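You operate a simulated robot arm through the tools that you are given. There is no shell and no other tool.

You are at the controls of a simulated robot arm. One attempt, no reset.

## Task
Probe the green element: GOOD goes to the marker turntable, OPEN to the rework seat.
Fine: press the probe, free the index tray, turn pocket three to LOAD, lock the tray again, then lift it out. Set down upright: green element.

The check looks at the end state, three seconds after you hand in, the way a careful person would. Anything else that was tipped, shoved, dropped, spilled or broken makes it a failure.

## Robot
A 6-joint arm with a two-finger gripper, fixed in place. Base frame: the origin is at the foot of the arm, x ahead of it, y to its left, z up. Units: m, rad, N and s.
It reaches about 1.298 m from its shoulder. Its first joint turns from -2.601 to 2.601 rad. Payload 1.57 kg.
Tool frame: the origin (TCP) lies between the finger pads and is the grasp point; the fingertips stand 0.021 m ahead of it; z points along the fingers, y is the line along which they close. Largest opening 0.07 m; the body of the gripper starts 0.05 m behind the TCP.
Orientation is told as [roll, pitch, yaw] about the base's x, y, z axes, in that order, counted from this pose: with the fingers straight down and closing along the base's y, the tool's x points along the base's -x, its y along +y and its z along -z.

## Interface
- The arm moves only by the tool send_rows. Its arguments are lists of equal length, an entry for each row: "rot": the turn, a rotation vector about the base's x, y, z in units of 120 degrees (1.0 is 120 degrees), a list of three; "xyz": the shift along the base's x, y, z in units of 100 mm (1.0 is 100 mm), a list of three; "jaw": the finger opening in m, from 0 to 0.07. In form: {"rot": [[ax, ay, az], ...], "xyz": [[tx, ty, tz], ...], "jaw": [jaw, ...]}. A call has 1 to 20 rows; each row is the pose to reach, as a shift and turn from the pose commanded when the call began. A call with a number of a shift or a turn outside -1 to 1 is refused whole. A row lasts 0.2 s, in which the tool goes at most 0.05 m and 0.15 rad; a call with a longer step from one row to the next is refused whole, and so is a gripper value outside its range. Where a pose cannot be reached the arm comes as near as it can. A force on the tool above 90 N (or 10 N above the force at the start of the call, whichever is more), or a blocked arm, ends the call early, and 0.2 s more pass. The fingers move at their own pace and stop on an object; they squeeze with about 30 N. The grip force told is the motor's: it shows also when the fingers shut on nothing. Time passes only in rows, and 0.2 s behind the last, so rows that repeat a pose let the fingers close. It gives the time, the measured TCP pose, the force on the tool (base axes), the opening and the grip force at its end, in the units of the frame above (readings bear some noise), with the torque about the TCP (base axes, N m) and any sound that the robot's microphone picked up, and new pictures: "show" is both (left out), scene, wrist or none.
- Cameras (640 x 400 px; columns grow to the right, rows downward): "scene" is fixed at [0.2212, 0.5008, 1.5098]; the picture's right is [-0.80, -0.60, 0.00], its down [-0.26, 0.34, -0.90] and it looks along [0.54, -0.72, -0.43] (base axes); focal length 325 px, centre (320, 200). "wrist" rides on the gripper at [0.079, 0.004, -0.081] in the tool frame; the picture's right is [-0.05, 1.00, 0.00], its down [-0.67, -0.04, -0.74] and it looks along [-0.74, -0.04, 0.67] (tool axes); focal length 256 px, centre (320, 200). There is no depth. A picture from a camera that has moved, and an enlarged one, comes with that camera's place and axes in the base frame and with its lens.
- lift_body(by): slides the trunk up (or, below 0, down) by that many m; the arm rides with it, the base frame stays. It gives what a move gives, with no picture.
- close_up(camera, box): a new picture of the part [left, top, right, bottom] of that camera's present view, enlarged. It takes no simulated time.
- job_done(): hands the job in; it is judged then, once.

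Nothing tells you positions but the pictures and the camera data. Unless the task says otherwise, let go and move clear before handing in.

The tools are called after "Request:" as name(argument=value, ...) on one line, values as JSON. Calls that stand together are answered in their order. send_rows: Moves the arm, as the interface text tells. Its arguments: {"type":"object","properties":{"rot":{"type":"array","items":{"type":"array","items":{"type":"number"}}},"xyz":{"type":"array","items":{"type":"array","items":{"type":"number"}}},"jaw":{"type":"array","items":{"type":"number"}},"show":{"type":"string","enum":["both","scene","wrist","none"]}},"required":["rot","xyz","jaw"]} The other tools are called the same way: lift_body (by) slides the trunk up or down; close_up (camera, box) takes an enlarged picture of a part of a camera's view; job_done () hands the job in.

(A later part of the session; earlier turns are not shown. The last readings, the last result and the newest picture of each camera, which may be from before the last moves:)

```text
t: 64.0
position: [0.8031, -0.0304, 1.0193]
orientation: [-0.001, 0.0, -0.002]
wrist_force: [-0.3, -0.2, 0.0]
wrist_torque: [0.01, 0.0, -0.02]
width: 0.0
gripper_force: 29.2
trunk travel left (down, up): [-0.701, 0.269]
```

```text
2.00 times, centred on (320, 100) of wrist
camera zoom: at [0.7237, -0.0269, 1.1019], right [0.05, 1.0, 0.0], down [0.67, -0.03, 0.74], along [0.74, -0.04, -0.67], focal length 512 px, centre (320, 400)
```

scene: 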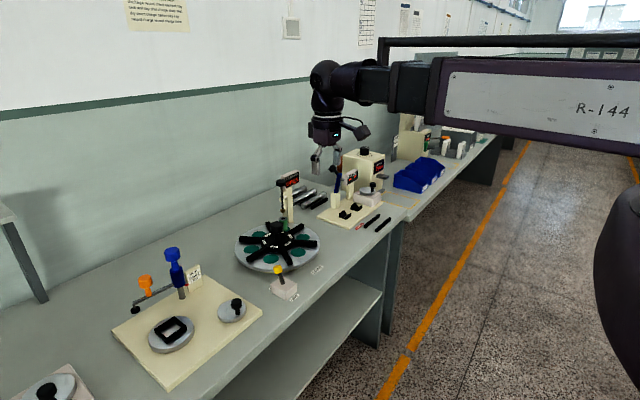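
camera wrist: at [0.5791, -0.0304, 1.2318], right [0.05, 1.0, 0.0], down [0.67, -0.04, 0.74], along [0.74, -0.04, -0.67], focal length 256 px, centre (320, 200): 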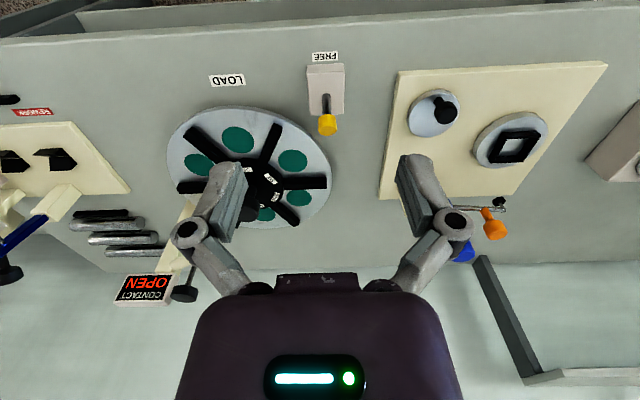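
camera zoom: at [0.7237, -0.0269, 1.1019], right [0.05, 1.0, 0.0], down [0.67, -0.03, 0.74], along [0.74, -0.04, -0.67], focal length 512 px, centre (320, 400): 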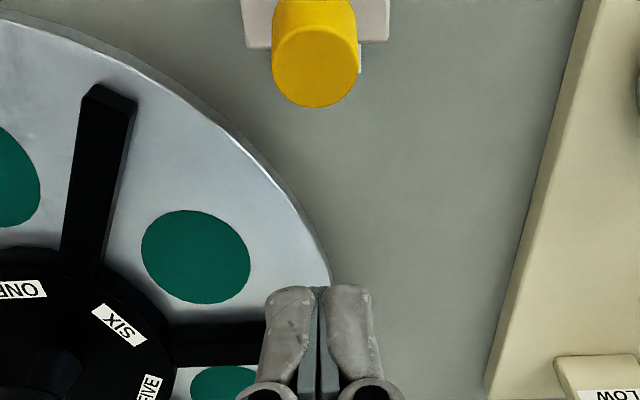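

I'm aligned, with about 3 cm clearance to the tray. Lowering beside the lever.

Request:
lift_body(by=-0.086)

Request:
close_up(camera="scene", box=[255, 220, 335, 310])

Request:
close_up(camera="wrist", box=[200, 0, 440, 200])

```text
t: 65.3
position: [0.8028, -0.03, 0.9341]
orientation: [0.0, 0.001, 0.001]
wrist_force: [0.2, -0.2, 0.8]
wrist_torque: [0.01, -0.02, 0.02]
width: 0.0001
gripper_force: 28.4
trunk travel left (down, up): [-0.615, 0.355]
```

```text
4.44 times, centred on (295, 265) of scene
camera zoom: at [0.2212, 0.5008, 1.5098], right [-0.8, -0.6, 0.0], down [-0.26, 0.34, -0.9], along [0.54, -0.72, -0.43], focal length 1443 px, centre (431, -89)
```

zoom: 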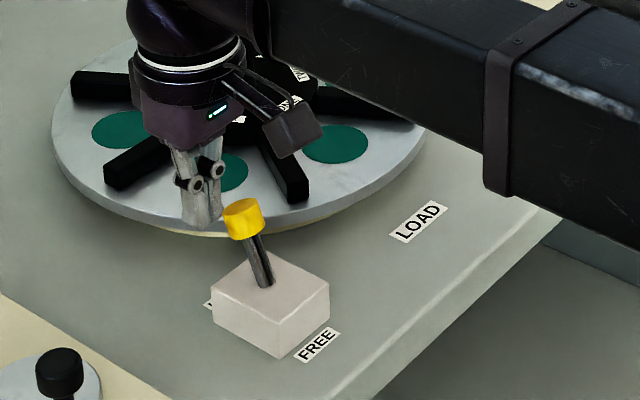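

```text
2.00 times, centred on (320, 100) of wrist
camera zoom: at [0.7237, -0.0269, 1.0159], right [0.05, 1.0, 0.0], down [0.67, -0.03, 0.74], along [0.74, -0.04, -0.67], focal length 512 px, centre (320, 400)
```

zoom: 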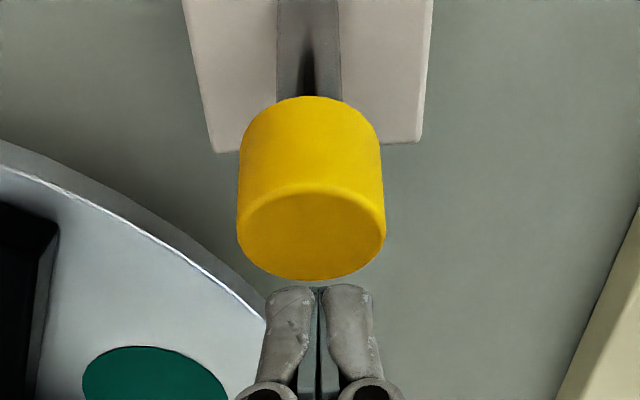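

Beside the knob now. I'll push toward FREE (-x) slowly.

Request:
send_rows(rot=[[0, 0, 0], [0, 0, 0], [0, 0, 0], [0, 0, 0], [0, 0, 0]], xyz=[[-0.1, 0, 0], [-0.2, 0, 0], [-0.28, 0, 0], [-0.36, 0, 0], [-0.42, 0, 0]], jaw=[0, 0, 0, 0, 0], show="none")

Request:
close_up(camera="scene", box=[255, 220, 335, 310])

Request:
close_up(camera="wrist", box=[200, 0, 440, 200])

```text
t: 66.5
position: [0.7611, -0.0302, 0.9336]
orientation: [0.0, 0.001, -0.001]
wrist_force: [0.2, -0.4, -0.2]
wrist_torque: [0.05, -0.01, 0.02]
width: 0.0003
gripper_force: 28.1
trunk travel left (down, up): [-0.615, 0.355]
```

```text
4.44 times, centred on (295, 265) of scene
camera zoom: at [0.2212, 0.5008, 1.5098], right [-0.8, -0.6, 0.0], down [-0.26, 0.34, -0.9], along [0.54, -0.72, -0.43], focal length 1443 px, centre (431, -89)
```

zoom: 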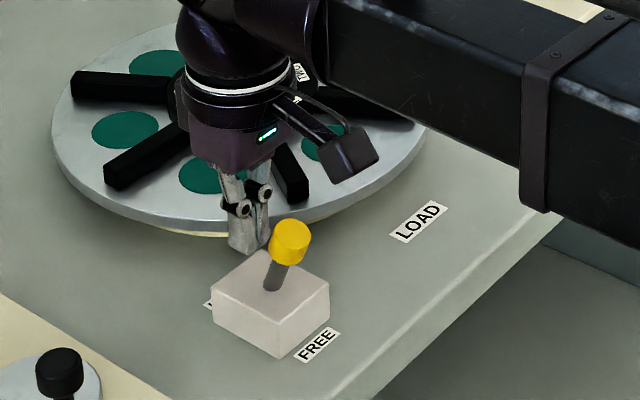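

```text
2.00 times, centred on (320, 100) of wrist
camera zoom: at [0.6816, -0.0269, 1.0158], right [0.05, 1.0, 0.0], down [0.67, -0.03, 0.74], along [0.74, -0.04, -0.67], focal length 512 px, centre (320, 400)
```

zoom: 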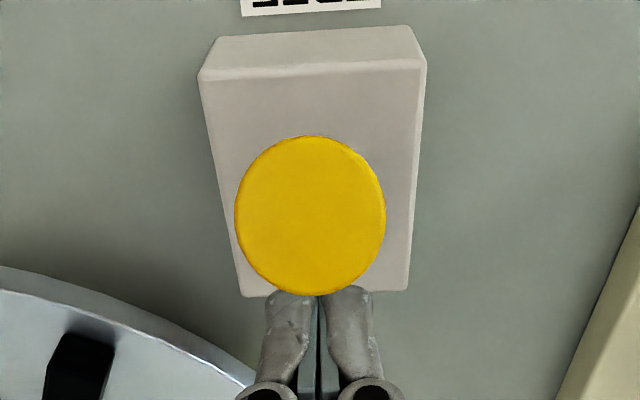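

The lever has swung past vertical toward FREE. I'll push a bit further.

Request:
send_rows(rot=[[0, 0, 0], [0, 0, 0], [0, 0, 0]], xyz=[[-0.08, 0, 0], [-0.14, 0, 0], [-0.2, 0, 0]], jaw=[0, 0, 0], show="none")

Request:
close_up(camera="scene", box=[255, 220, 335, 310])

Request:
close_up(camera="wrist", box=[200, 0, 440, 200])

```text
t: 67.3
position: [0.7461, -0.0304, 0.9331]
orientation: [0.001, -0.004, 0.0]
wrist_force: [33.2, -1.7, 11.3]
wrist_torque: [0.04, -0.01, -0.08]
width: 0.0059
gripper_force: 29.0
trunk travel left (down, up): [-0.615, 0.355]
```

```text
4.44 times, centred on (295, 265) of scene
camera zoom: at [0.2212, 0.5008, 1.5098], right [-0.8, -0.6, 0.0], down [-0.26, 0.34, -0.9], along [0.54, -0.72, -0.43], focal length 1443 px, centre (431, -89)
```

zoom: 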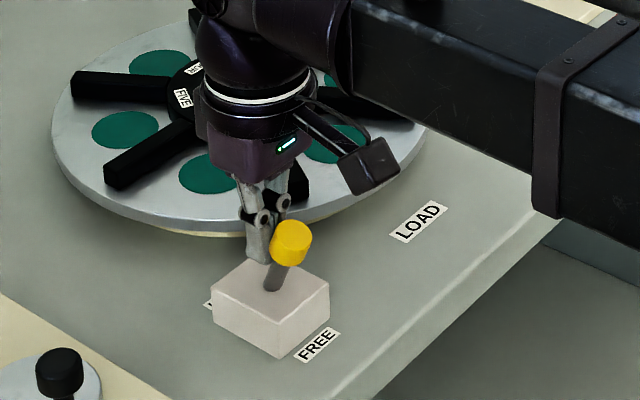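

```text
2.00 times, centred on (320, 100) of wrist
camera zoom: at [0.6662, -0.0273, 1.0143], right [0.05, 1.0, 0.0], down [0.66, -0.03, 0.75], along [0.75, -0.04, -0.66], focal length 512 px, centre (320, 400)
```

zoom: 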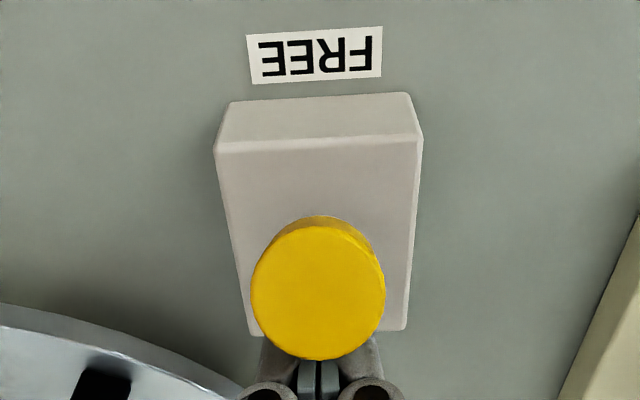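

It has reached the stop at FREE (33 N). I'll back off and check that it stays.

Request:
send_rows(rot=[[0, 0, 0], [0, 0, 0], [0, 0, 0], [0, 0, 0]], xyz=[[0.1, 0, 0], [0.3, 0, 0], [0.5, 0, 0], [0.5, 0, 0]], jaw=[0, 0, 0, 0], show="none")

Request:
lift_body(by=0.13)

Request:
close_up(camera="scene", box=[255, 220, 335, 310])

Request:
close_up(camera="wrist", box=[80, 0, 400, 200])

```text
t: 68.3
position: [0.7938, -0.0288, 0.9343]
orientation: [0.0, -0.001, 0.0]
wrist_force: [0.4, -0.5, -0.1]
wrist_torque: [-0.01, 0.01, -0.03]
width: 0.0002
gripper_force: 28.3
trunk travel left (down, up): [-0.615, 0.355]
```

```text
t: 69.8
position: [0.793, -0.0286, 1.0631]
orientation: [-0.001, 0.0, 0.0]
wrist_force: [-0.8, -0.2, 0.7]
wrist_torque: [-0.01, 0.0, 0.05]
width: 0.0
gripper_force: 28.4
trunk travel left (down, up): [-0.745, 0.225]
```

```text
4.44 times, centred on (295, 265) of scene
camera zoom: at [0.2212, 0.5008, 1.5098], right [-0.8, -0.6, 0.0], down [-0.26, 0.34, -0.9], along [0.54, -0.72, -0.43], focal length 1443 px, centre (431, -89)
```

zoom: 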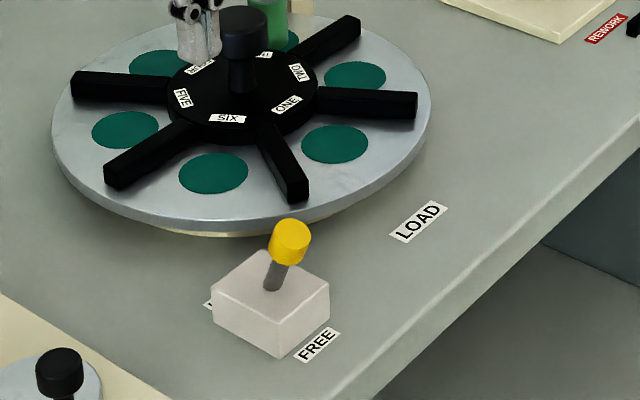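

```text
2.00 times, centred on (240, 100) of wrist
camera zoom: at [0.713, -0.0262, 1.1457], right [0.05, 1.0, 0.0], down [0.67, -0.03, 0.74], along [0.74, -0.04, -0.67], focal length 512 px, centre (480, 400)
```

zoom: 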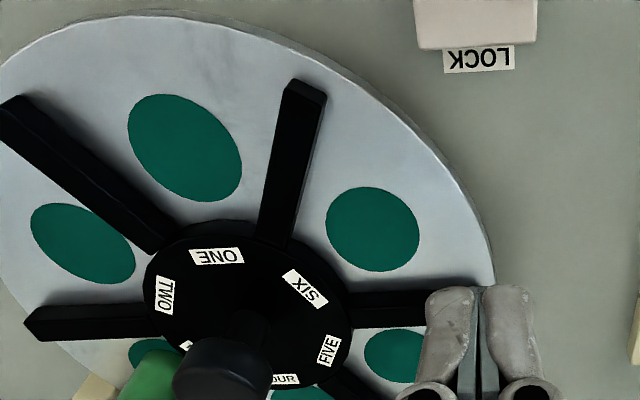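

The lever stays in FREE. Now I'll go over the hub knob, near (0.911, -0.178), and measure its centre.

Request:
send_rows(rot=[[0, 0, 0], [0, 0, 0], [0, 0, 0], [0, 0, 0]], xyz=[[0.1, -0.4, 0], [0.1, -0.8, 0], [0.2, -1, 0], [0.2, -1, 0]], jaw=[0.02, 0.05, 0.07, 0.07], show="wrist")

Request:
send_rows(rot=[[0, 0, 0], [0, 0, 0], [0, 0, 0]], xyz=[[0.2, -0.3, 0], [0.4, -0.5, 0], [0.4, -0.5, 0]], jaw=[0.07, 0.07, 0.07], show="wrist")

Request:
close_up(camera="scene", box=[230, 180, 330, 280])

Request:
close_up(camera="wrist", box=[200, 0, 440, 200])

```text
t: 70.8
position: [0.8118, -0.1296, 1.0644]
orientation: [0.0, 0.001, 0.002]
wrist_force: [0.1, 0.0, -0.4]
wrist_torque: [-0.04, -0.01, 0.02]
width: 0.07
gripper_force: 0.0
trunk travel left (down, up): [-0.745, 0.225]
camera wrist: at [0.7333, -0.1269, 1.1459], right [0.05, 1.0, 0.0], down [0.67, -0.03, 0.74], along [0.74, -0.04, -0.67], focal length 256 px, centre (320, 200)
```

wrist: 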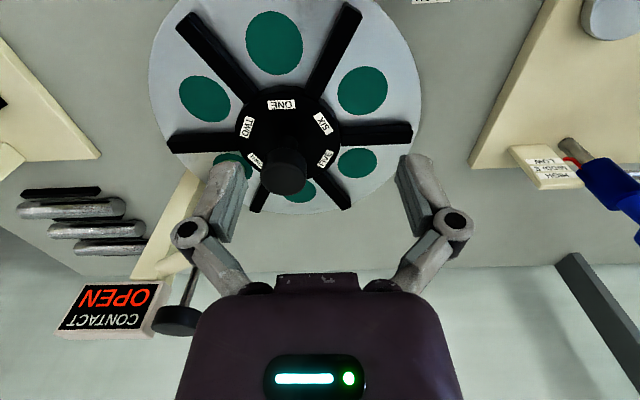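

```text
t: 71.7
position: [0.8529, -0.1788, 1.0638]
orientation: [0.002, 0.0, 0.0]
wrist_force: [-0.8, -0.2, 0.6]
wrist_torque: [-0.01, 0.0, 0.0]
width: 0.0698
gripper_force: 0.1
trunk travel left (down, up): [-0.745, 0.225]
camera wrist: at [0.7723, -0.1755, 1.1459], right [0.05, 1.0, 0.0], down [0.67, -0.03, 0.74], along [0.74, -0.04, -0.67], focal length 256 px, centre (320, 200)
```

wrist: 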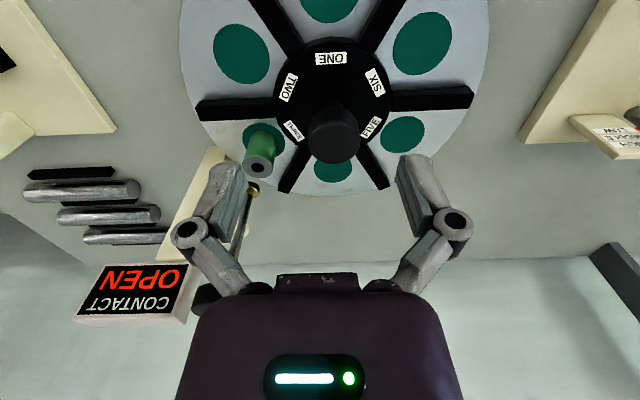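

```text
4.00 times, centred on (280, 230) of scene
camera zoom: at [0.2212, 0.5008, 1.5098], right [-0.8, -0.6, 0.0], down [-0.26, 0.34, -0.9], along [0.54, -0.72, -0.43], focal length 1299 px, centre (480, 80)
```

zoom: 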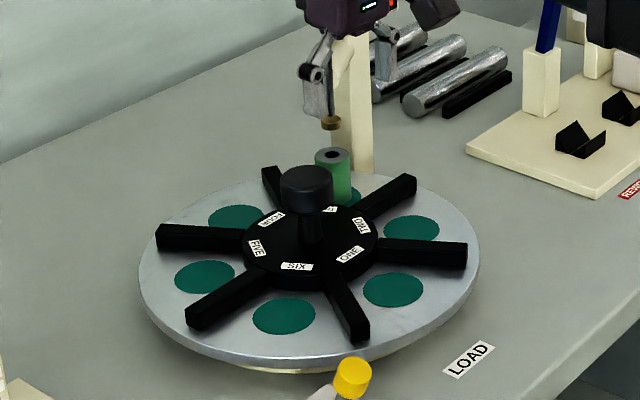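

```text
2.00 times, centred on (320, 100) of wrist
camera zoom: at [0.7723, -0.1755, 1.1459], right [0.05, 1.0, 0.0], down [0.67, -0.03, 0.74], along [0.74, -0.04, -0.67], focal length 512 px, centre (320, 400)
```

zoom: 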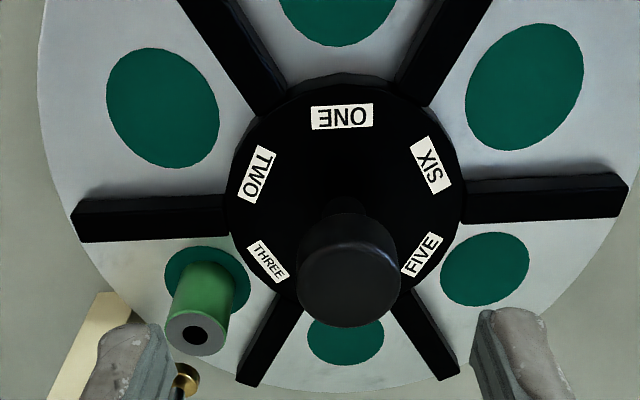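

The hub cap top is near (0.907, -0.170, 0.957). I'll move above and check the centring.

Request:
send_rows(rot=[[0, 0, 0], [0, 0, 0], [0, 0, 0]], xyz=[[0.3, 0.05, 0], [0.54, 0.085, 0], [0.54, 0.085, 0]], jaw=[0.07, 0.07, 0.07], show="none")

Request:
close_up(camera="scene", box=[230, 160, 330, 260])

Request:
close_up(camera="wrist", box=[200, 0, 440, 200])

```text
t: 72.5
position: [0.9055, -0.1711, 1.0636]
orientation: [0.001, -0.001, 0.0]
wrist_force: [0.1, 0.3, 0.1]
wrist_torque: [0.02, -0.01, -0.04]
width: 0.0702
gripper_force: 0.1
trunk travel left (down, up): [-0.745, 0.225]
```

```text
4.00 times, centred on (280, 210) of scene
camera zoom: at [0.2212, 0.5008, 1.5098], right [-0.8, -0.6, 0.0], down [-0.26, 0.34, -0.9], along [0.54, -0.72, -0.43], focal length 1299 px, centre (480, 160)
```

zoom: 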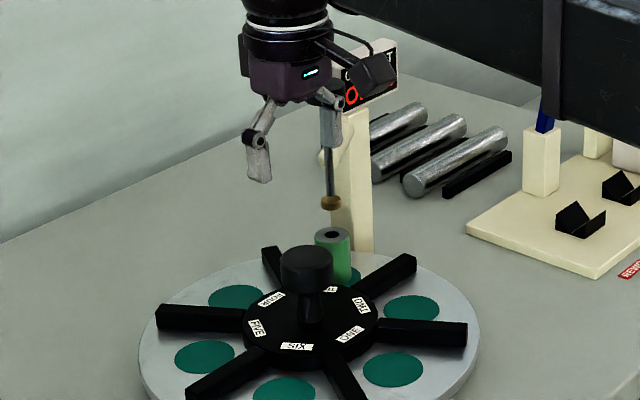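

```text
2.00 times, centred on (320, 100) of wrist
camera zoom: at [0.8259, -0.1684, 1.1459], right [0.05, 1.0, 0.0], down [0.67, -0.03, 0.74], along [0.74, -0.04, -0.67], focal length 512 px, centre (320, 400)
```

zoom: 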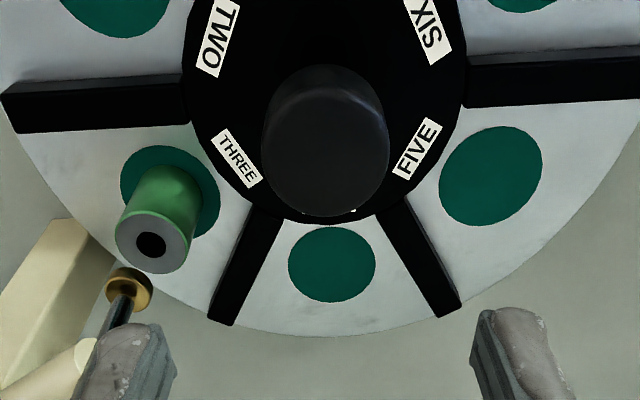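

The hub axis is close to (0.902, -0.171), with a cap of about ∅46 mm spanning z 0.936–0.957. I'll correct slightly and descend.

Request:
send_rows(rot=[[0, 0, 0], [0, 0, 0]], xyz=[[-0.035, 0, 0], [-0.035, 0, 0]], jaw=[0.07, 0.07], show="none")

Request:
lift_body(by=-0.08)

Request:
close_up(camera="scene", box=[230, 160, 330, 260])

Request:
close_up(camera="wrist", box=[160, 50, 480, 250])

```text
t: 73.0
position: [0.9022, -0.1717, 1.063]
orientation: [-0.001, 0.0, 0.003]
wrist_force: [0.2, 0.2, 0.2]
wrist_torque: [-0.04, 0.01, -0.01]
width: 0.0701
gripper_force: 0.2
trunk travel left (down, up): [-0.745, 0.225]
```

```text
t: 74.2
position: [0.9016, -0.1714, 0.9845]
orientation: [0.0, 0.0, 0.001]
wrist_force: [-0.1, 0.1, -0.9]
wrist_torque: [0.0, 0.03, 0.03]
width: 0.0699
gripper_force: 0.0
trunk travel left (down, up): [-0.665, 0.305]
```

```text
4.00 times, centred on (280, 210) of scene
camera zoom: at [0.2212, 0.5008, 1.5098], right [-0.8, -0.6, 0.0], down [-0.26, 0.34, -0.9], along [0.54, -0.72, -0.43], focal length 1299 px, centre (480, 160)
```

zoom: 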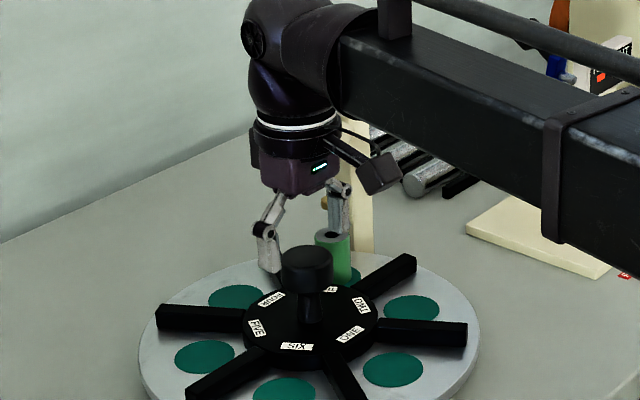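

```text
2.00 times, centred on (320, 150) of wrist
camera zoom: at [0.8227, -0.1686, 1.0659], right [0.05, 1.0, 0.0], down [0.67, -0.04, 0.74], along [0.74, -0.04, -0.67], focal length 512 px, centre (320, 300)
```

zoom: 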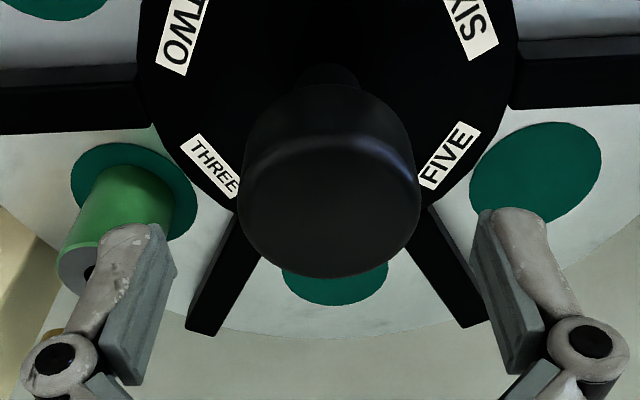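

Centred between the fingers. I'll lower to the cap and close.

Request:
lift_body(by=-0.039)

Request:
send_rows(rot=[[0, 0, 0], [0, 0, 0], [0, 0, 0], [0, 0, 0]], xyz=[[0, 0.01, 0], [0, 0.01, 0], [0, 0.01, 0], [0, 0.01, 0]], jaw=[0.05, 0.03, 0.03, 0.03], show="none")

Request:
close_up(camera="wrist", box=[160, 50, 480, 250])

Request:
close_up(camera="scene", box=[230, 160, 330, 260])

```text
t: 75.0
position: [0.9025, -0.1718, 0.945]
orientation: [-0.001, -0.001, 0.001]
wrist_force: [0.2, 0.3, 0.1]
wrist_torque: [0.05, -0.01, -0.02]
width: 0.0699
gripper_force: 0.1
trunk travel left (down, up): [-0.626, 0.344]
```

```text
t: 76.0
position: [0.9034, -0.1688, 0.945]
orientation: [0.002, 0.0, 0.001]
wrist_force: [2.5, 9.4, 4.8]
wrist_torque: [0.16, -0.03, 0.02]
width: 0.0429
gripper_force: 32.2
trunk travel left (down, up): [-0.626, 0.344]
```

```text
2.00 times, centred on (320, 150) of wrist
camera zoom: at [0.8227, -0.1665, 1.0271], right [0.05, 1.0, 0.0], down [0.67, -0.03, 0.75], along [0.74, -0.04, -0.67], focal length 512 px, centre (320, 300)
```

zoom: 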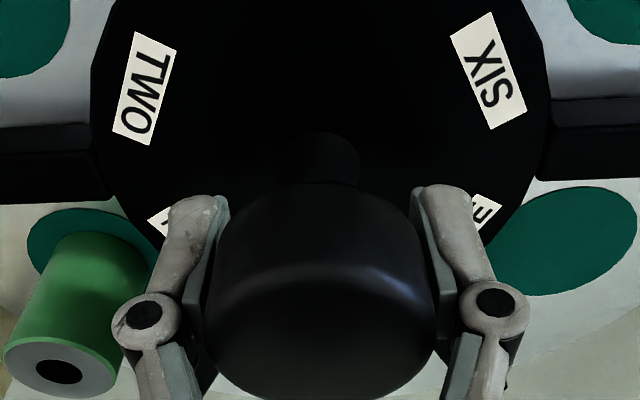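

```text
4.00 times, centred on (280, 210) of scene
camera zoom: at [0.2212, 0.5008, 1.5098], right [-0.8, -0.6, 0.0], down [-0.26, 0.34, -0.9], along [0.54, -0.72, -0.43], focal length 1299 px, centre (480, 160)
```

zoom: 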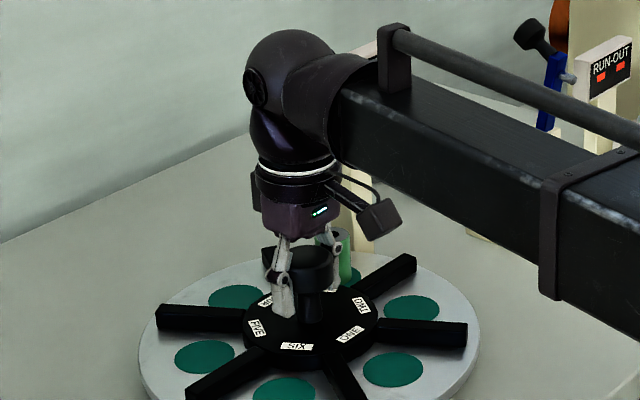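

Gripped (43 mm wide). The knob pulls slightly toward +y, so its centre is near y = -0.168. I'll recentre and begin turning clockwise, bringing THREE toward LOAD.

Request:
send_rows(rot=[[0, 0, 0], [0, 0, -0.05], [0, 0, -0.1], [0, 0, -0.15], [0, 0, -0.2], [0, 0, -0.25], [0, 0, -0.25]], xyz=[[0, 0.02, 0], [0, 0.02, 0], [0, 0.02, 0], [0, 0.02, 0], [0, 0.02, 0], [0, 0.02, 0], [0, 0.02, 0]], jaw=[0.03, 0.03, 0.03, 0.03, 0.03, 0.03, 0.03], show="both")

Request:
close_up(camera="scene", box=[230, 160, 330, 260])

```text
t: 77.7
position: [0.9017, -0.1719, 0.9453]
orientation: [0.001, -0.001, -0.524]
wrist_force: [11.1, -13.9, 14.9]
wrist_torque: [-0.18, -0.07, -0.01]
width: 0.0428
gripper_force: 32.1
trunk travel left (down, up): [-0.626, 0.344]
camera wrist: at [0.8351, -0.1281, 1.0269], right [0.55, 0.84, 0.0], down [0.56, -0.36, 0.75], along [0.62, -0.41, -0.67], focal length 256 px, centre (320, 200)
```

scene: 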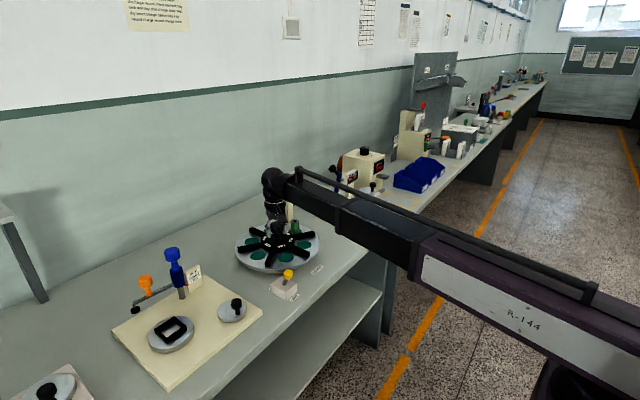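
wrist: 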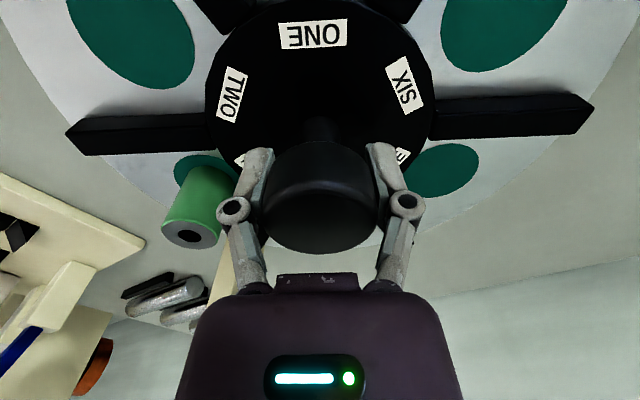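

```text
4.00 times, centred on (280, 210) of scene
camera zoom: at [0.2212, 0.5008, 1.5098], right [-0.8, -0.6, 0.0], down [-0.26, 0.34, -0.9], along [0.54, -0.72, -0.43], focal length 1299 px, centre (480, 160)
```

zoom: 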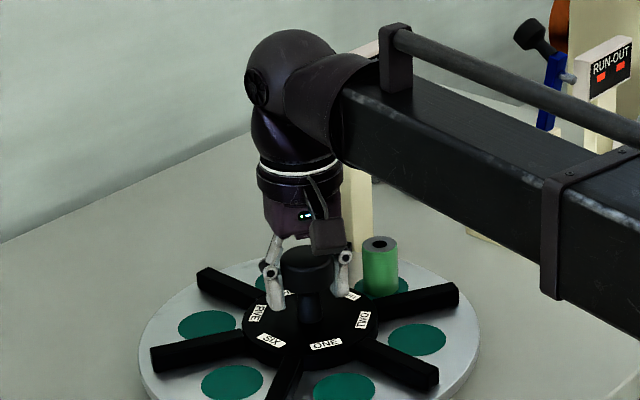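

The tray turns with the gripper (30° so far). There's a small side load, so I'll recentre slightly and go on.

Request:
send_rows(rot=[[0, 0, 0], [0, 0, -0.05], [0, 0, -0.1], [0, 0, -0.15], [0, 0, -0.2], [0, 0, -0.25], [0, 0, -0.25]], xyz=[[0.02, -0.02, 0], [0.02, -0.02, 0], [0.02, -0.02, 0], [0.02, -0.02, 0], [0.02, -0.02, 0], [0.02, -0.02, 0], [0.02, -0.02, 0]], jaw=[0.03, 0.03, 0.03, 0.03, 0.03, 0.03, 0.03], show="wrist")

Request:
close_up(camera="scene", box=[230, 160, 330, 260])

```text
t: 79.2
position: [0.9006, -0.1716, 0.9451]
orientation: [-0.001, 0.003, -1.047]
wrist_force: [-23.5, -0.9, -15.8]
wrist_torque: [0.3, -0.06, 0.01]
width: 0.0427
gripper_force: 32.2
trunk travel left (down, up): [-0.626, 0.344]
camera wrist: at [0.8653, -0.1015, 1.0272], right [0.89, 0.45, 0.0], down [0.3, -0.6, 0.74], along [0.34, -0.66, -0.67], focal length 256 px, centre (320, 200)
```

wrist: 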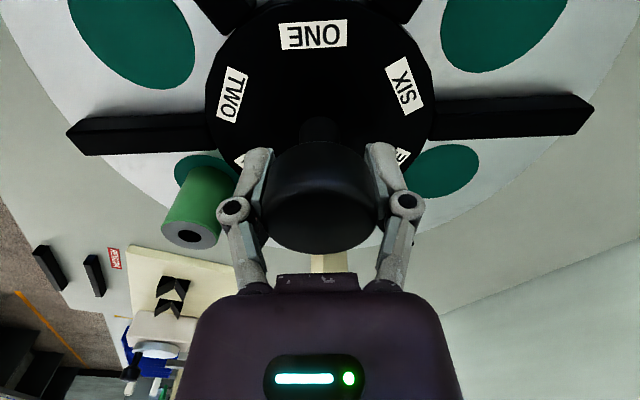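

```text
4.00 times, centred on (280, 210) of scene
camera zoom: at [0.2212, 0.5008, 1.5098], right [-0.8, -0.6, 0.0], down [-0.26, 0.34, -0.9], along [0.54, -0.72, -0.43], focal length 1299 px, centre (480, 160)
```

zoom: 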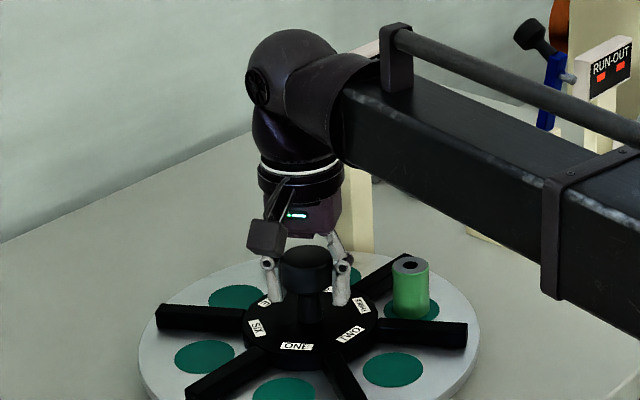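

60° done. The side load shows the axis is a bit toward -x (~0.9005). I'll recentre and continue.

Request:
send_rows(rot=[[0, 0, 0], [0, 0, -0.05], [0, 0, -0.1], [0, 0, -0.15], [0, 0, -0.2], [0, 0, -0.25], [0, 0, -0.25]], xyz=[[-0.03, 0, 0], [-0.03, 0, 0], [-0.03, 0, 0], [-0.03, 0, 0], [-0.03, 0, 0], [-0.03, 0, 0], [-0.03, 0, 0]], jaw=[0.03, 0.03, 0.03, 0.03, 0.03, 0.03, 0.03], show="none")

Request:
close_up(camera="scene", box=[230, 160, 330, 260])

```text
t: 80.8
position: [0.9, -0.1711, 0.946]
orientation: [0.0, -0.001, -1.57]
wrist_force: [-15.1, -3.7, -10.0]
wrist_torque: [-0.4, -0.29, 0.01]
width: 0.0428
gripper_force: 32.3
trunk travel left (down, up): [-0.626, 0.344]
```

```text
4.00 times, centred on (280, 210) of scene
camera zoom: at [0.2212, 0.5008, 1.5098], right [-0.8, -0.6, 0.0], down [-0.26, 0.34, -0.9], along [0.54, -0.72, -0.43], focal length 1299 px, centre (480, 160)
```

zoom: 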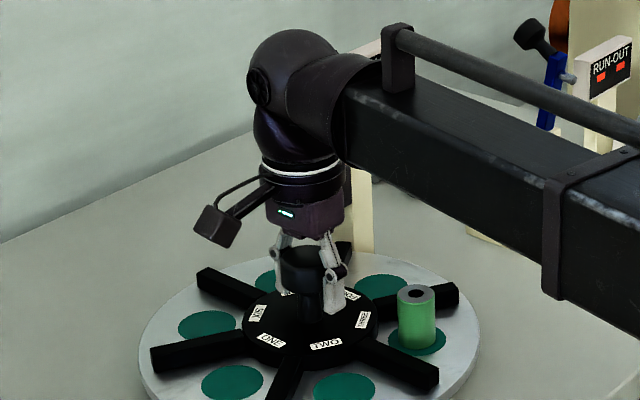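

Request:
send_rows(rot=[[0, 0, 0], [0, 0, -0.05], [0, 0, -0.1], [0, 0, -0.15], [0, 0, -0.2], [0, 0, -0.25], [0, 0, -0.25]], xyz=[[-0.015, 0, 0], [-0.015, 0, 0], [-0.015, 0, 0], [-0.015, 0, 0], [-0.015, 0, 0], [-0.015, 0, 0], [-0.015, 0, 0]], jaw=[0.03, 0.03, 0.03, 0.03, 0.03, 0.03, 0.03], show="both")

Request:
close_up(camera="scene", box=[230, 190, 330, 290])

```text
t: 82.5
position: [0.8998, -0.1719, 0.9458]
orientation: [-0.001, 0.0, -2.095]
wrist_force: [-6.6, -3.7, -1.9]
wrist_torque: [0.15, -0.09, 0.01]
width: 0.0431
gripper_force: 32.0
trunk travel left (down, up): [-0.626, 0.344]
camera wrist: at [0.9423, -0.1058, 1.0272], right [0.84, -0.55, 0.0], down [-0.36, -0.56, 0.74], along [-0.41, -0.62, -0.67], focal length 256 px, centre (320, 200)
```

scene: 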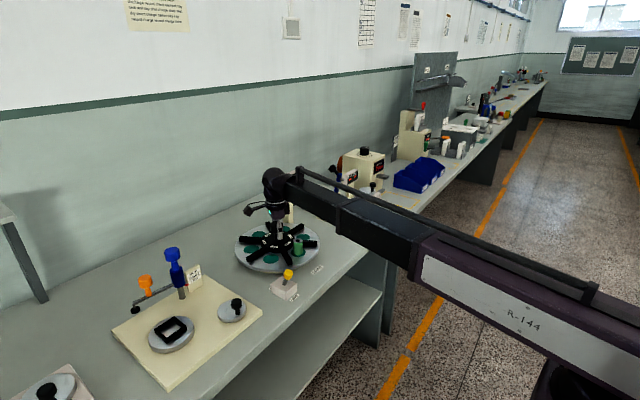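
wrist: 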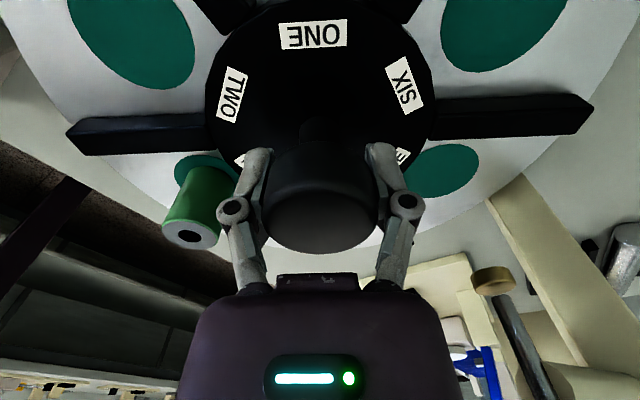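

```text
4.00 times, centred on (280, 240) of scene
camera zoom: at [0.2212, 0.5008, 1.5098], right [-0.8, -0.6, 0.0], down [-0.26, 0.34, -0.9], along [0.54, -0.72, -0.43], focal length 1299 px, centre (480, 40)
```

zoom: 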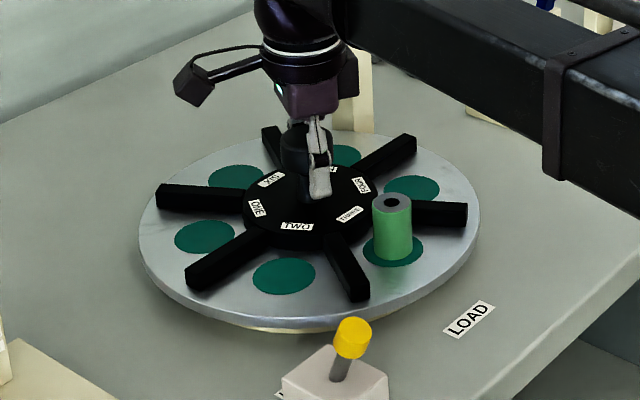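

THREE is now at LOAD. I'll release the hub, raise and turn the wrist back.

Request:
send_rows(rot=[[0, 0, 0], [0, 0, 0], [0, 0, 0]], xyz=[[0, 0, 0], [0, 0, 0], [0, 0, 0]], jaw=[0.05, 0.07, 0.07], show="none")

Request:
lift_body(by=0.13)

Request:
send_rows(rot=[[0, 0, 0.07], [0, 0, 0.14], [0, 0, 0.21], [0, 0, 0.28], [0, 0, 0.35], [0, 0, 0.42], [0, 0, 0.49], [0, 0, 0.56], [0, 0, 0.63], [0, 0, 0.7], [0, 0, 0.77], [0, 0, 0.84], [0, 0, 0.91], [0, 0, 0.98], [0, 0, 1], [0, 0, 1]], xyz=[[0, 0, 0], [0, 0, 0], [0, 0, 0], [0, 0, 0], [0, 0, 0], [0, 0, 0], [0, 0, 0], [0, 0, 0], [0, 0, 0], [0, 0, 0], [0, 0, 0], [0, 0, 0], [0, 0, 0], [0, 0, 0], [0, 0, 0], [0, 0, 0]], jaw=[0.07, 0.07, 0.07, 0.07, 0.07, 0.07, 0.07, 0.07, 0.07, 0.07, 0.07, 0.07, 0.07, 0.07, 0.07, 0.07], show="none")

Request:
send_rows(rot=[[0, 0, 0], [0, 0, 0], [0, 0, 0]], xyz=[[-0.4, 0, 0], [-0.8, 0, 0], [-1, 0, 0]], jaw=[0.07, 0.07, 0.07], show="none")

Request:
send_rows(rot=[[0, 0, 0], [0, 0, 0], [0, 0, 0], [0, 0, 0]], xyz=[[-0.3, 0, 0], [-0.6, 0, 0], [-0.6, 0.2, 0], [-0.6, 0.2, 0]], jaw=[0.07, 0.07, 0.07, 0.07], show="both")

Request:
close_up(camera="scene", box=[230, 190, 330, 310])

Request:
close_up(camera="wrist", box=[200, 0, 440, 200])

```text
t: 83.2
position: [0.8998, -0.1712, 0.945]
orientation: [0.0, -0.001, -2.093]
wrist_force: [-1.1, 0.2, -0.8]
wrist_torque: [0.02, 0.02, 0.02]
width: 0.0702
gripper_force: 0.1
trunk travel left (down, up): [-0.626, 0.344]
```

```text
t: 84.8
position: [0.9004, -0.171, 1.0742]
orientation: [-0.001, 0.0, -2.095]
wrist_force: [0.3, 0.7, -0.7]
wrist_torque: [-0.03, -0.02, 0.02]
width: 0.07
gripper_force: 0.1
trunk travel left (down, up): [-0.756, 0.214]
```

```text
t: 88.2
position: [0.8993, -0.1717, 1.0748]
orientation: [-0.002, 0.0, 0.002]
wrist_force: [-0.6, -0.9, -0.2]
wrist_torque: [-0.05, -0.01, 0.02]
width: 0.07
gripper_force: 0.0
trunk travel left (down, up): [-0.756, 0.214]
```

```text
t: 89.0
position: [0.7994, -0.1712, 1.0755]
orientation: [-0.001, 0.0, 0.002]
wrist_force: [-0.1, -0.7, 0.6]
wrist_torque: [0.04, 0.0, -0.04]
width: 0.07
gripper_force: 0.0
trunk travel left (down, up): [-0.756, 0.214]
```

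```text
t: 90.0
position: [0.7399, -0.1508, 1.0736]
orientation: [0.0, 0.001, 0.0]
wrist_force: [-0.6, 1.4, -0.4]
wrist_torque: [-0.02, -0.03, -0.01]
width: 0.0696
gripper_force: 0.1
trunk travel left (down, up): [-0.756, 0.214]
camera wrist: at [0.6603, -0.1475, 1.1568], right [0.05, 1.0, 0.0], down [0.67, -0.04, 0.74], along [0.74, -0.04, -0.67], focal length 256 px, centre (320, 200)
```

scene: 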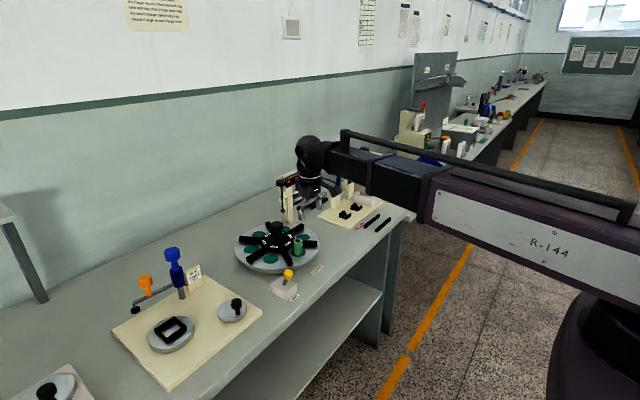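
wrist: 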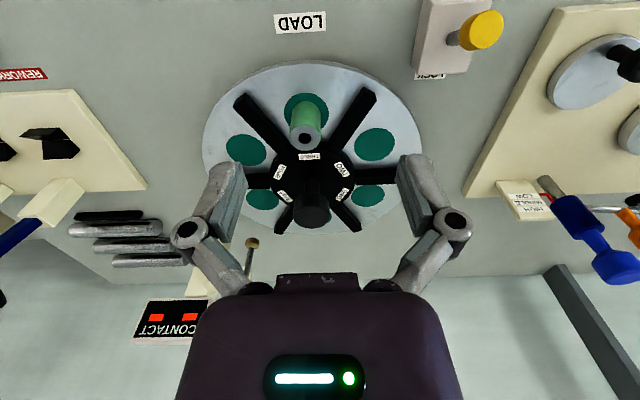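

```text
3.33 times, centred on (280, 250) of scene
camera zoom: at [0.2212, 0.5008, 1.5098], right [-0.8, -0.6, 0.0], down [-0.26, 0.34, -0.9], along [0.54, -0.72, -0.43], focal length 1082 px, centre (453, 33)
```

zoom: 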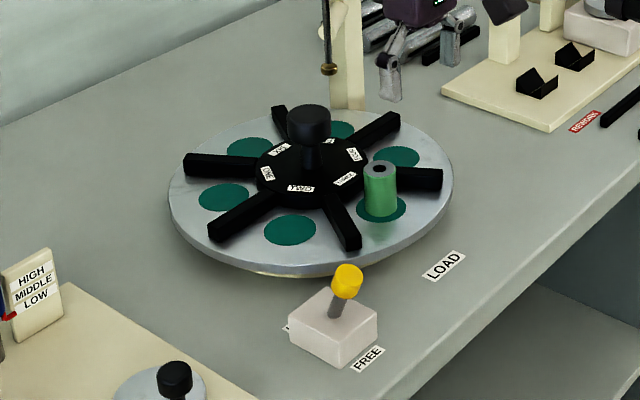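

```text
2.00 times, centred on (320, 100) of wrist
camera zoom: at [0.6603, -0.1475, 1.1568], right [0.05, 1.0, 0.0], down [0.67, -0.04, 0.74], along [0.74, -0.04, -0.67], focal length 512 px, centre (320, 400)
```

zoom: 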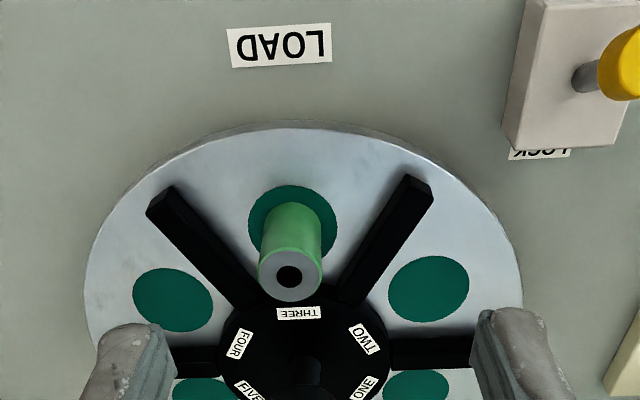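

THREE is at LOAD, and the lever knob in FREE is near (0.726, -0.027). I'll position closed fingers on its -x side to push it back to LOCK.

Request:
send_rows(rot=[[0, 0, 0], [0, 0, 0], [0, 0, 0], [0, 0, 0]], xyz=[[-0.3, 0.3, 0], [-0.5, 0.7, 0], [-0.5, 1, 0], [-0.5, 1, 0]], jaw=[0.04, 0, 0, 0], show="none")

Request:
send_rows(rot=[[0, 0, 0], [0, 0, 0]], xyz=[[0, 0.22, 0], [0, 0.22, 0]], jaw=[0, 0], show="none")

Request:
lift_body(by=-0.07)

Request:
close_up(camera="wrist", box=[160, 0, 480, 200])

Request:
close_up(camera="scene", box=[255, 220, 335, 310])

```text
t: 91.0
position: [0.6893, -0.0531, 1.0752]
orientation: [0.0, -0.001, 0.002]
wrist_force: [0.2, 0.2, 0.0]
wrist_torque: [-0.01, 0.02, 0.0]
width: 0.0
gripper_force: 28.7
trunk travel left (down, up): [-0.756, 0.214]
```

```text
t: 91.6
position: [0.6901, -0.03, 1.0748]
orientation: [-0.001, 0.002, 0.002]
wrist_force: [-0.3, 0.7, -0.8]
wrist_torque: [0.02, 0.01, 0.02]
width: 0.0
gripper_force: 28.9
trunk travel left (down, up): [-0.756, 0.214]
```

```text
t: 92.7
position: [0.6885, -0.0299, 1.0046]
orientation: [0.001, -0.001, -0.001]
wrist_force: [-0.8, -0.6, 0.5]
wrist_torque: [-0.01, 0.01, 0.02]
width: 0.0
gripper_force: 29.2
trunk travel left (down, up): [-0.686, 0.284]
```

```text
2.00 times, centred on (320, 100) of wrist
camera zoom: at [0.6095, -0.0264, 1.0869], right [0.05, 1.0, 0.0], down [0.67, -0.03, 0.74], along [0.74, -0.04, -0.67], focal length 512 px, centre (320, 400)
```

zoom: 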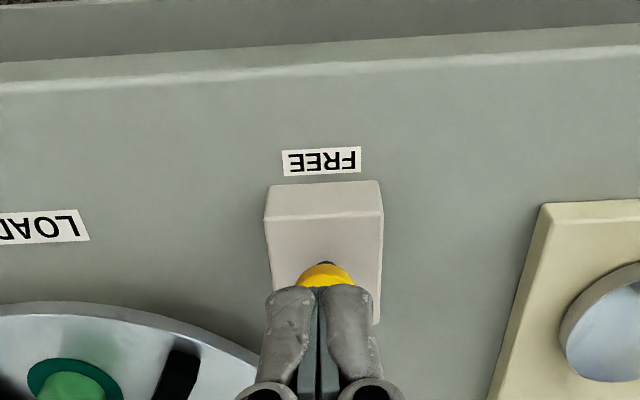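

```text
4.44 times, centred on (295, 265) of scene
camera zoom: at [0.2212, 0.5008, 1.5098], right [-0.8, -0.6, 0.0], down [-0.26, 0.34, -0.9], along [0.54, -0.72, -0.43], focal length 1443 px, centre (431, -89)
```

zoom: 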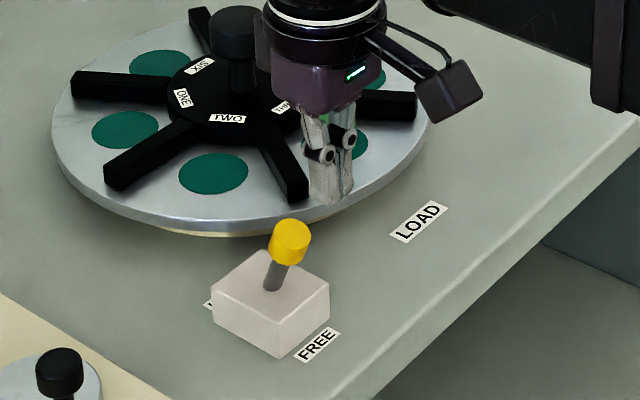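

Request:
lift_body(by=-0.07)

Request:
send_rows(rot=[[0, 0, 0], [0, 0, 0], [0, 0, 0], [0, 0, 0], [0, 0, 0], [0, 0, 0]], xyz=[[0.1, 0, 0], [0.2, 0, 0], [0.3, 0, 0], [0.4, 0, 0], [0.48, 0, 0], [0.54, 0, 0]], jaw=[0, 0, 0, 0, 0, 0], show="none")

Request:
close_up(camera="scene", box=[255, 220, 335, 310])

Request:
close_up(camera="wrist", box=[160, 0, 480, 200])

```text
t: 93.8
position: [0.6898, -0.0292, 0.9353]
orientation: [0.002, -0.001, 0.001]
wrist_force: [0.7, -0.3, 0.2]
wrist_torque: [0.03, 0.0, -0.03]
width: 0.0
gripper_force: 28.6
trunk travel left (down, up): [-0.616, 0.354]
```

```text
t: 95.2
position: [0.7417, -0.0306, 0.9345]
orientation: [0.001, 0.0, -0.001]
wrist_force: [-1.9, 0.5, -0.2]
wrist_torque: [0.03, 0.01, 0.01]
width: 0.006
gripper_force: 28.7
trunk travel left (down, up): [-0.616, 0.354]
```

```text
4.44 times, centred on (295, 265) of scene
camera zoom: at [0.2212, 0.5008, 1.5098], right [-0.8, -0.6, 0.0], down [-0.26, 0.34, -0.9], along [0.54, -0.72, -0.43], focal length 1443 px, centre (431, -89)
```

zoom: 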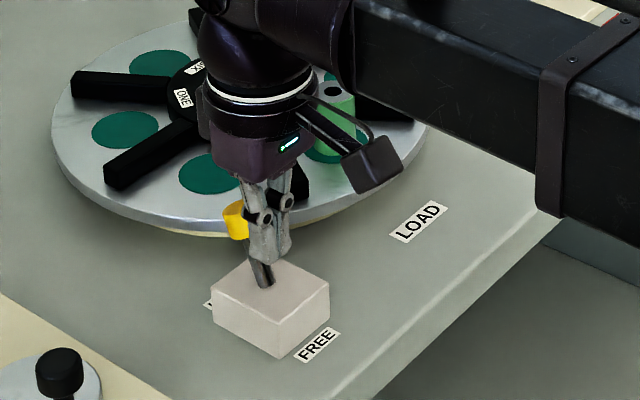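

```text
2.00 times, centred on (320, 100) of wrist
camera zoom: at [0.6634, -0.0267, 1.0169], right [0.05, 1.0, 0.0], down [0.67, -0.04, 0.74], along [0.74, -0.04, -0.67], focal length 512 px, centre (320, 400)
```

zoom: 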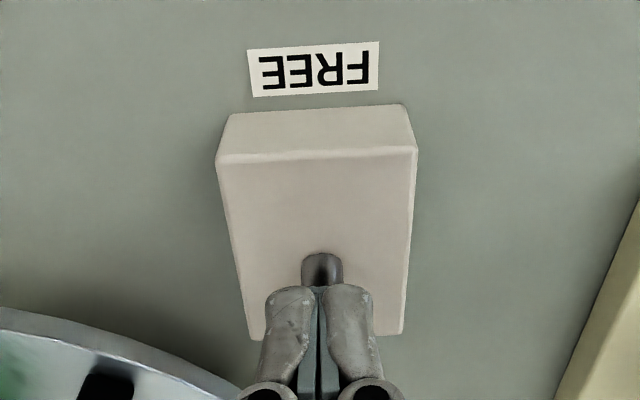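

The lever is nearly at LOCK. I'll push to the stop.

Request:
send_rows(rot=[[0, 0, 0], [0, 0, 0], [0, 0, 0]], xyz=[[0.05, 0, 0], [0.1, 0, 0], [0.1, 0, 0]], jaw=[0, 0, 0], show="none")

Request:
close_up(camera="scene", box=[255, 220, 335, 310])

```text
t: 96.0
position: [0.7446, -0.0293, 0.9369]
orientation: [0.0, 0.013, 0.002]
wrist_force: [-61.0, -2.0, -24.3]
wrist_torque: [-0.01, 0.65, -0.07]
width: 0.0059
gripper_force: 29.1
trunk travel left (down, up): [-0.616, 0.354]
```

```text
4.44 times, centred on (295, 265) of scene
camera zoom: at [0.2212, 0.5008, 1.5098], right [-0.8, -0.6, 0.0], down [-0.26, 0.34, -0.9], along [0.54, -0.72, -0.43], focal length 1443 px, centre (431, -89)
```

zoom: 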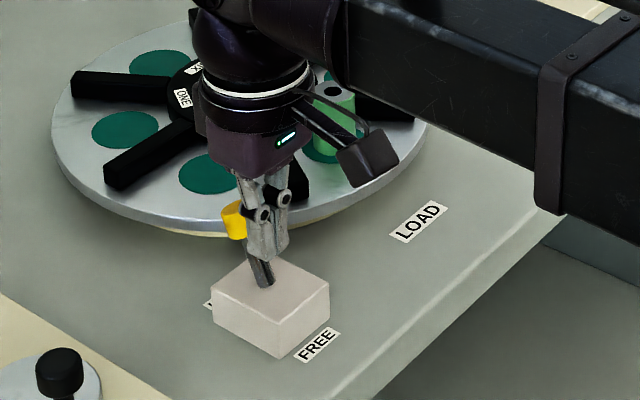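

Hard stop at LOCK. I'll back off, raise and verify.

Request:
send_rows(rot=[[0, 0, 0], [0, 0, 0], [0, 0, 0], [0, 0, 0]], xyz=[[-0.1, 0, 0], [-0.3, 0, 0], [-0.6, 0, 0], [-0.6, 0, 0]], jaw=[0, 0, 0, 0], show="none")

Request:
lift_body(by=0.14)

Request:
send_rows(rot=[[0, 0, 0], [0, 0, 0], [0, 0, 0], [0, 0, 0]], xyz=[[0, -0.4, 0], [0, -0.8, 0], [0, -1, 0], [0, -1, 0]], jaw=[0.03, 0.07, 0.07, 0.07], show="wrist")

Request:
close_up(camera="scene", box=[240, 200, 340, 310])

Request:
close_up(camera="wrist", box=[160, 0, 480, 200])

```text
t: 97.0
position: [0.6938, -0.0288, 0.9341]
orientation: [-0.001, 0.001, 0.001]
wrist_force: [0.1, 0.5, 0.8]
wrist_torque: [-0.01, -0.04, 0.0]
width: 0.0
gripper_force: 28.8
trunk travel left (down, up): [-0.616, 0.354]
```

```text
t: 98.7
position: [0.693, -0.0296, 1.074]
orientation: [0.001, 0.001, -0.001]
wrist_force: [-0.2, -0.6, -0.4]
wrist_torque: [0.0, 0.01, 0.02]
width: 0.0
gripper_force: 28.5
trunk travel left (down, up): [-0.756, 0.214]
```

```text
t: 99.7
position: [0.6939, -0.1299, 1.0739]
orientation: [0.002, 0.0, 0.002]
wrist_force: [-0.4, -0.5, 0.7]
wrist_torque: [0.01, -0.03, -0.03]
width: 0.0698
gripper_force: 0.1
trunk travel left (down, up): [-0.756, 0.214]
camera wrist: at [0.6131, -0.1258, 1.1568], right [0.05, 1.0, 0.0], down [0.67, -0.03, 0.74], along [0.74, -0.04, -0.67], focal length 256 px, centre (320, 200)
```

wrist: 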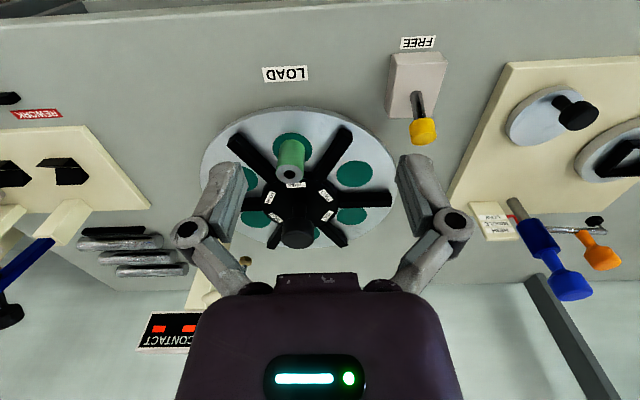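

```text
3.64 times, centred on (290, 255) of scene
camera zoom: at [0.2212, 0.5008, 1.5098], right [-0.8, -0.6, 0.0], down [-0.26, 0.34, -0.9], along [0.54, -0.72, -0.43], focal length 1181 px, centre (429, 0)
```

zoom: 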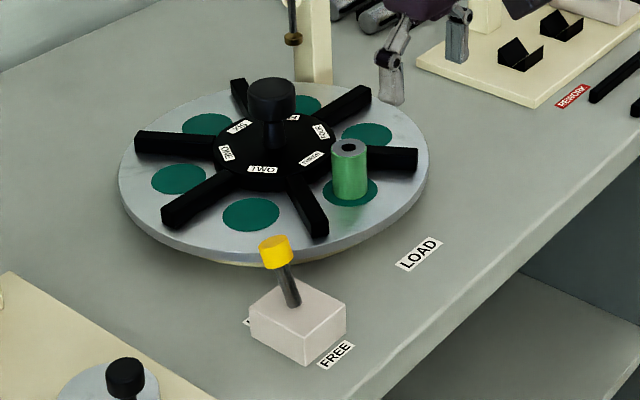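

```text
2.00 times, centred on (320, 100) of wrist
camera zoom: at [0.6131, -0.1258, 1.1568], right [0.05, 1.0, 0.0], down [0.67, -0.03, 0.74], along [0.74, -0.04, -0.67], focal length 512 px, centre (320, 400)
```

zoom: 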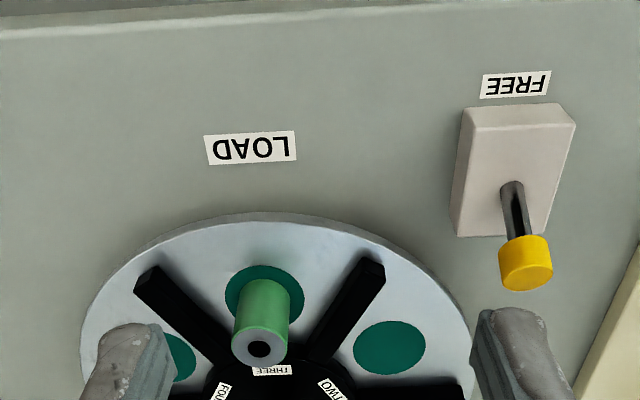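

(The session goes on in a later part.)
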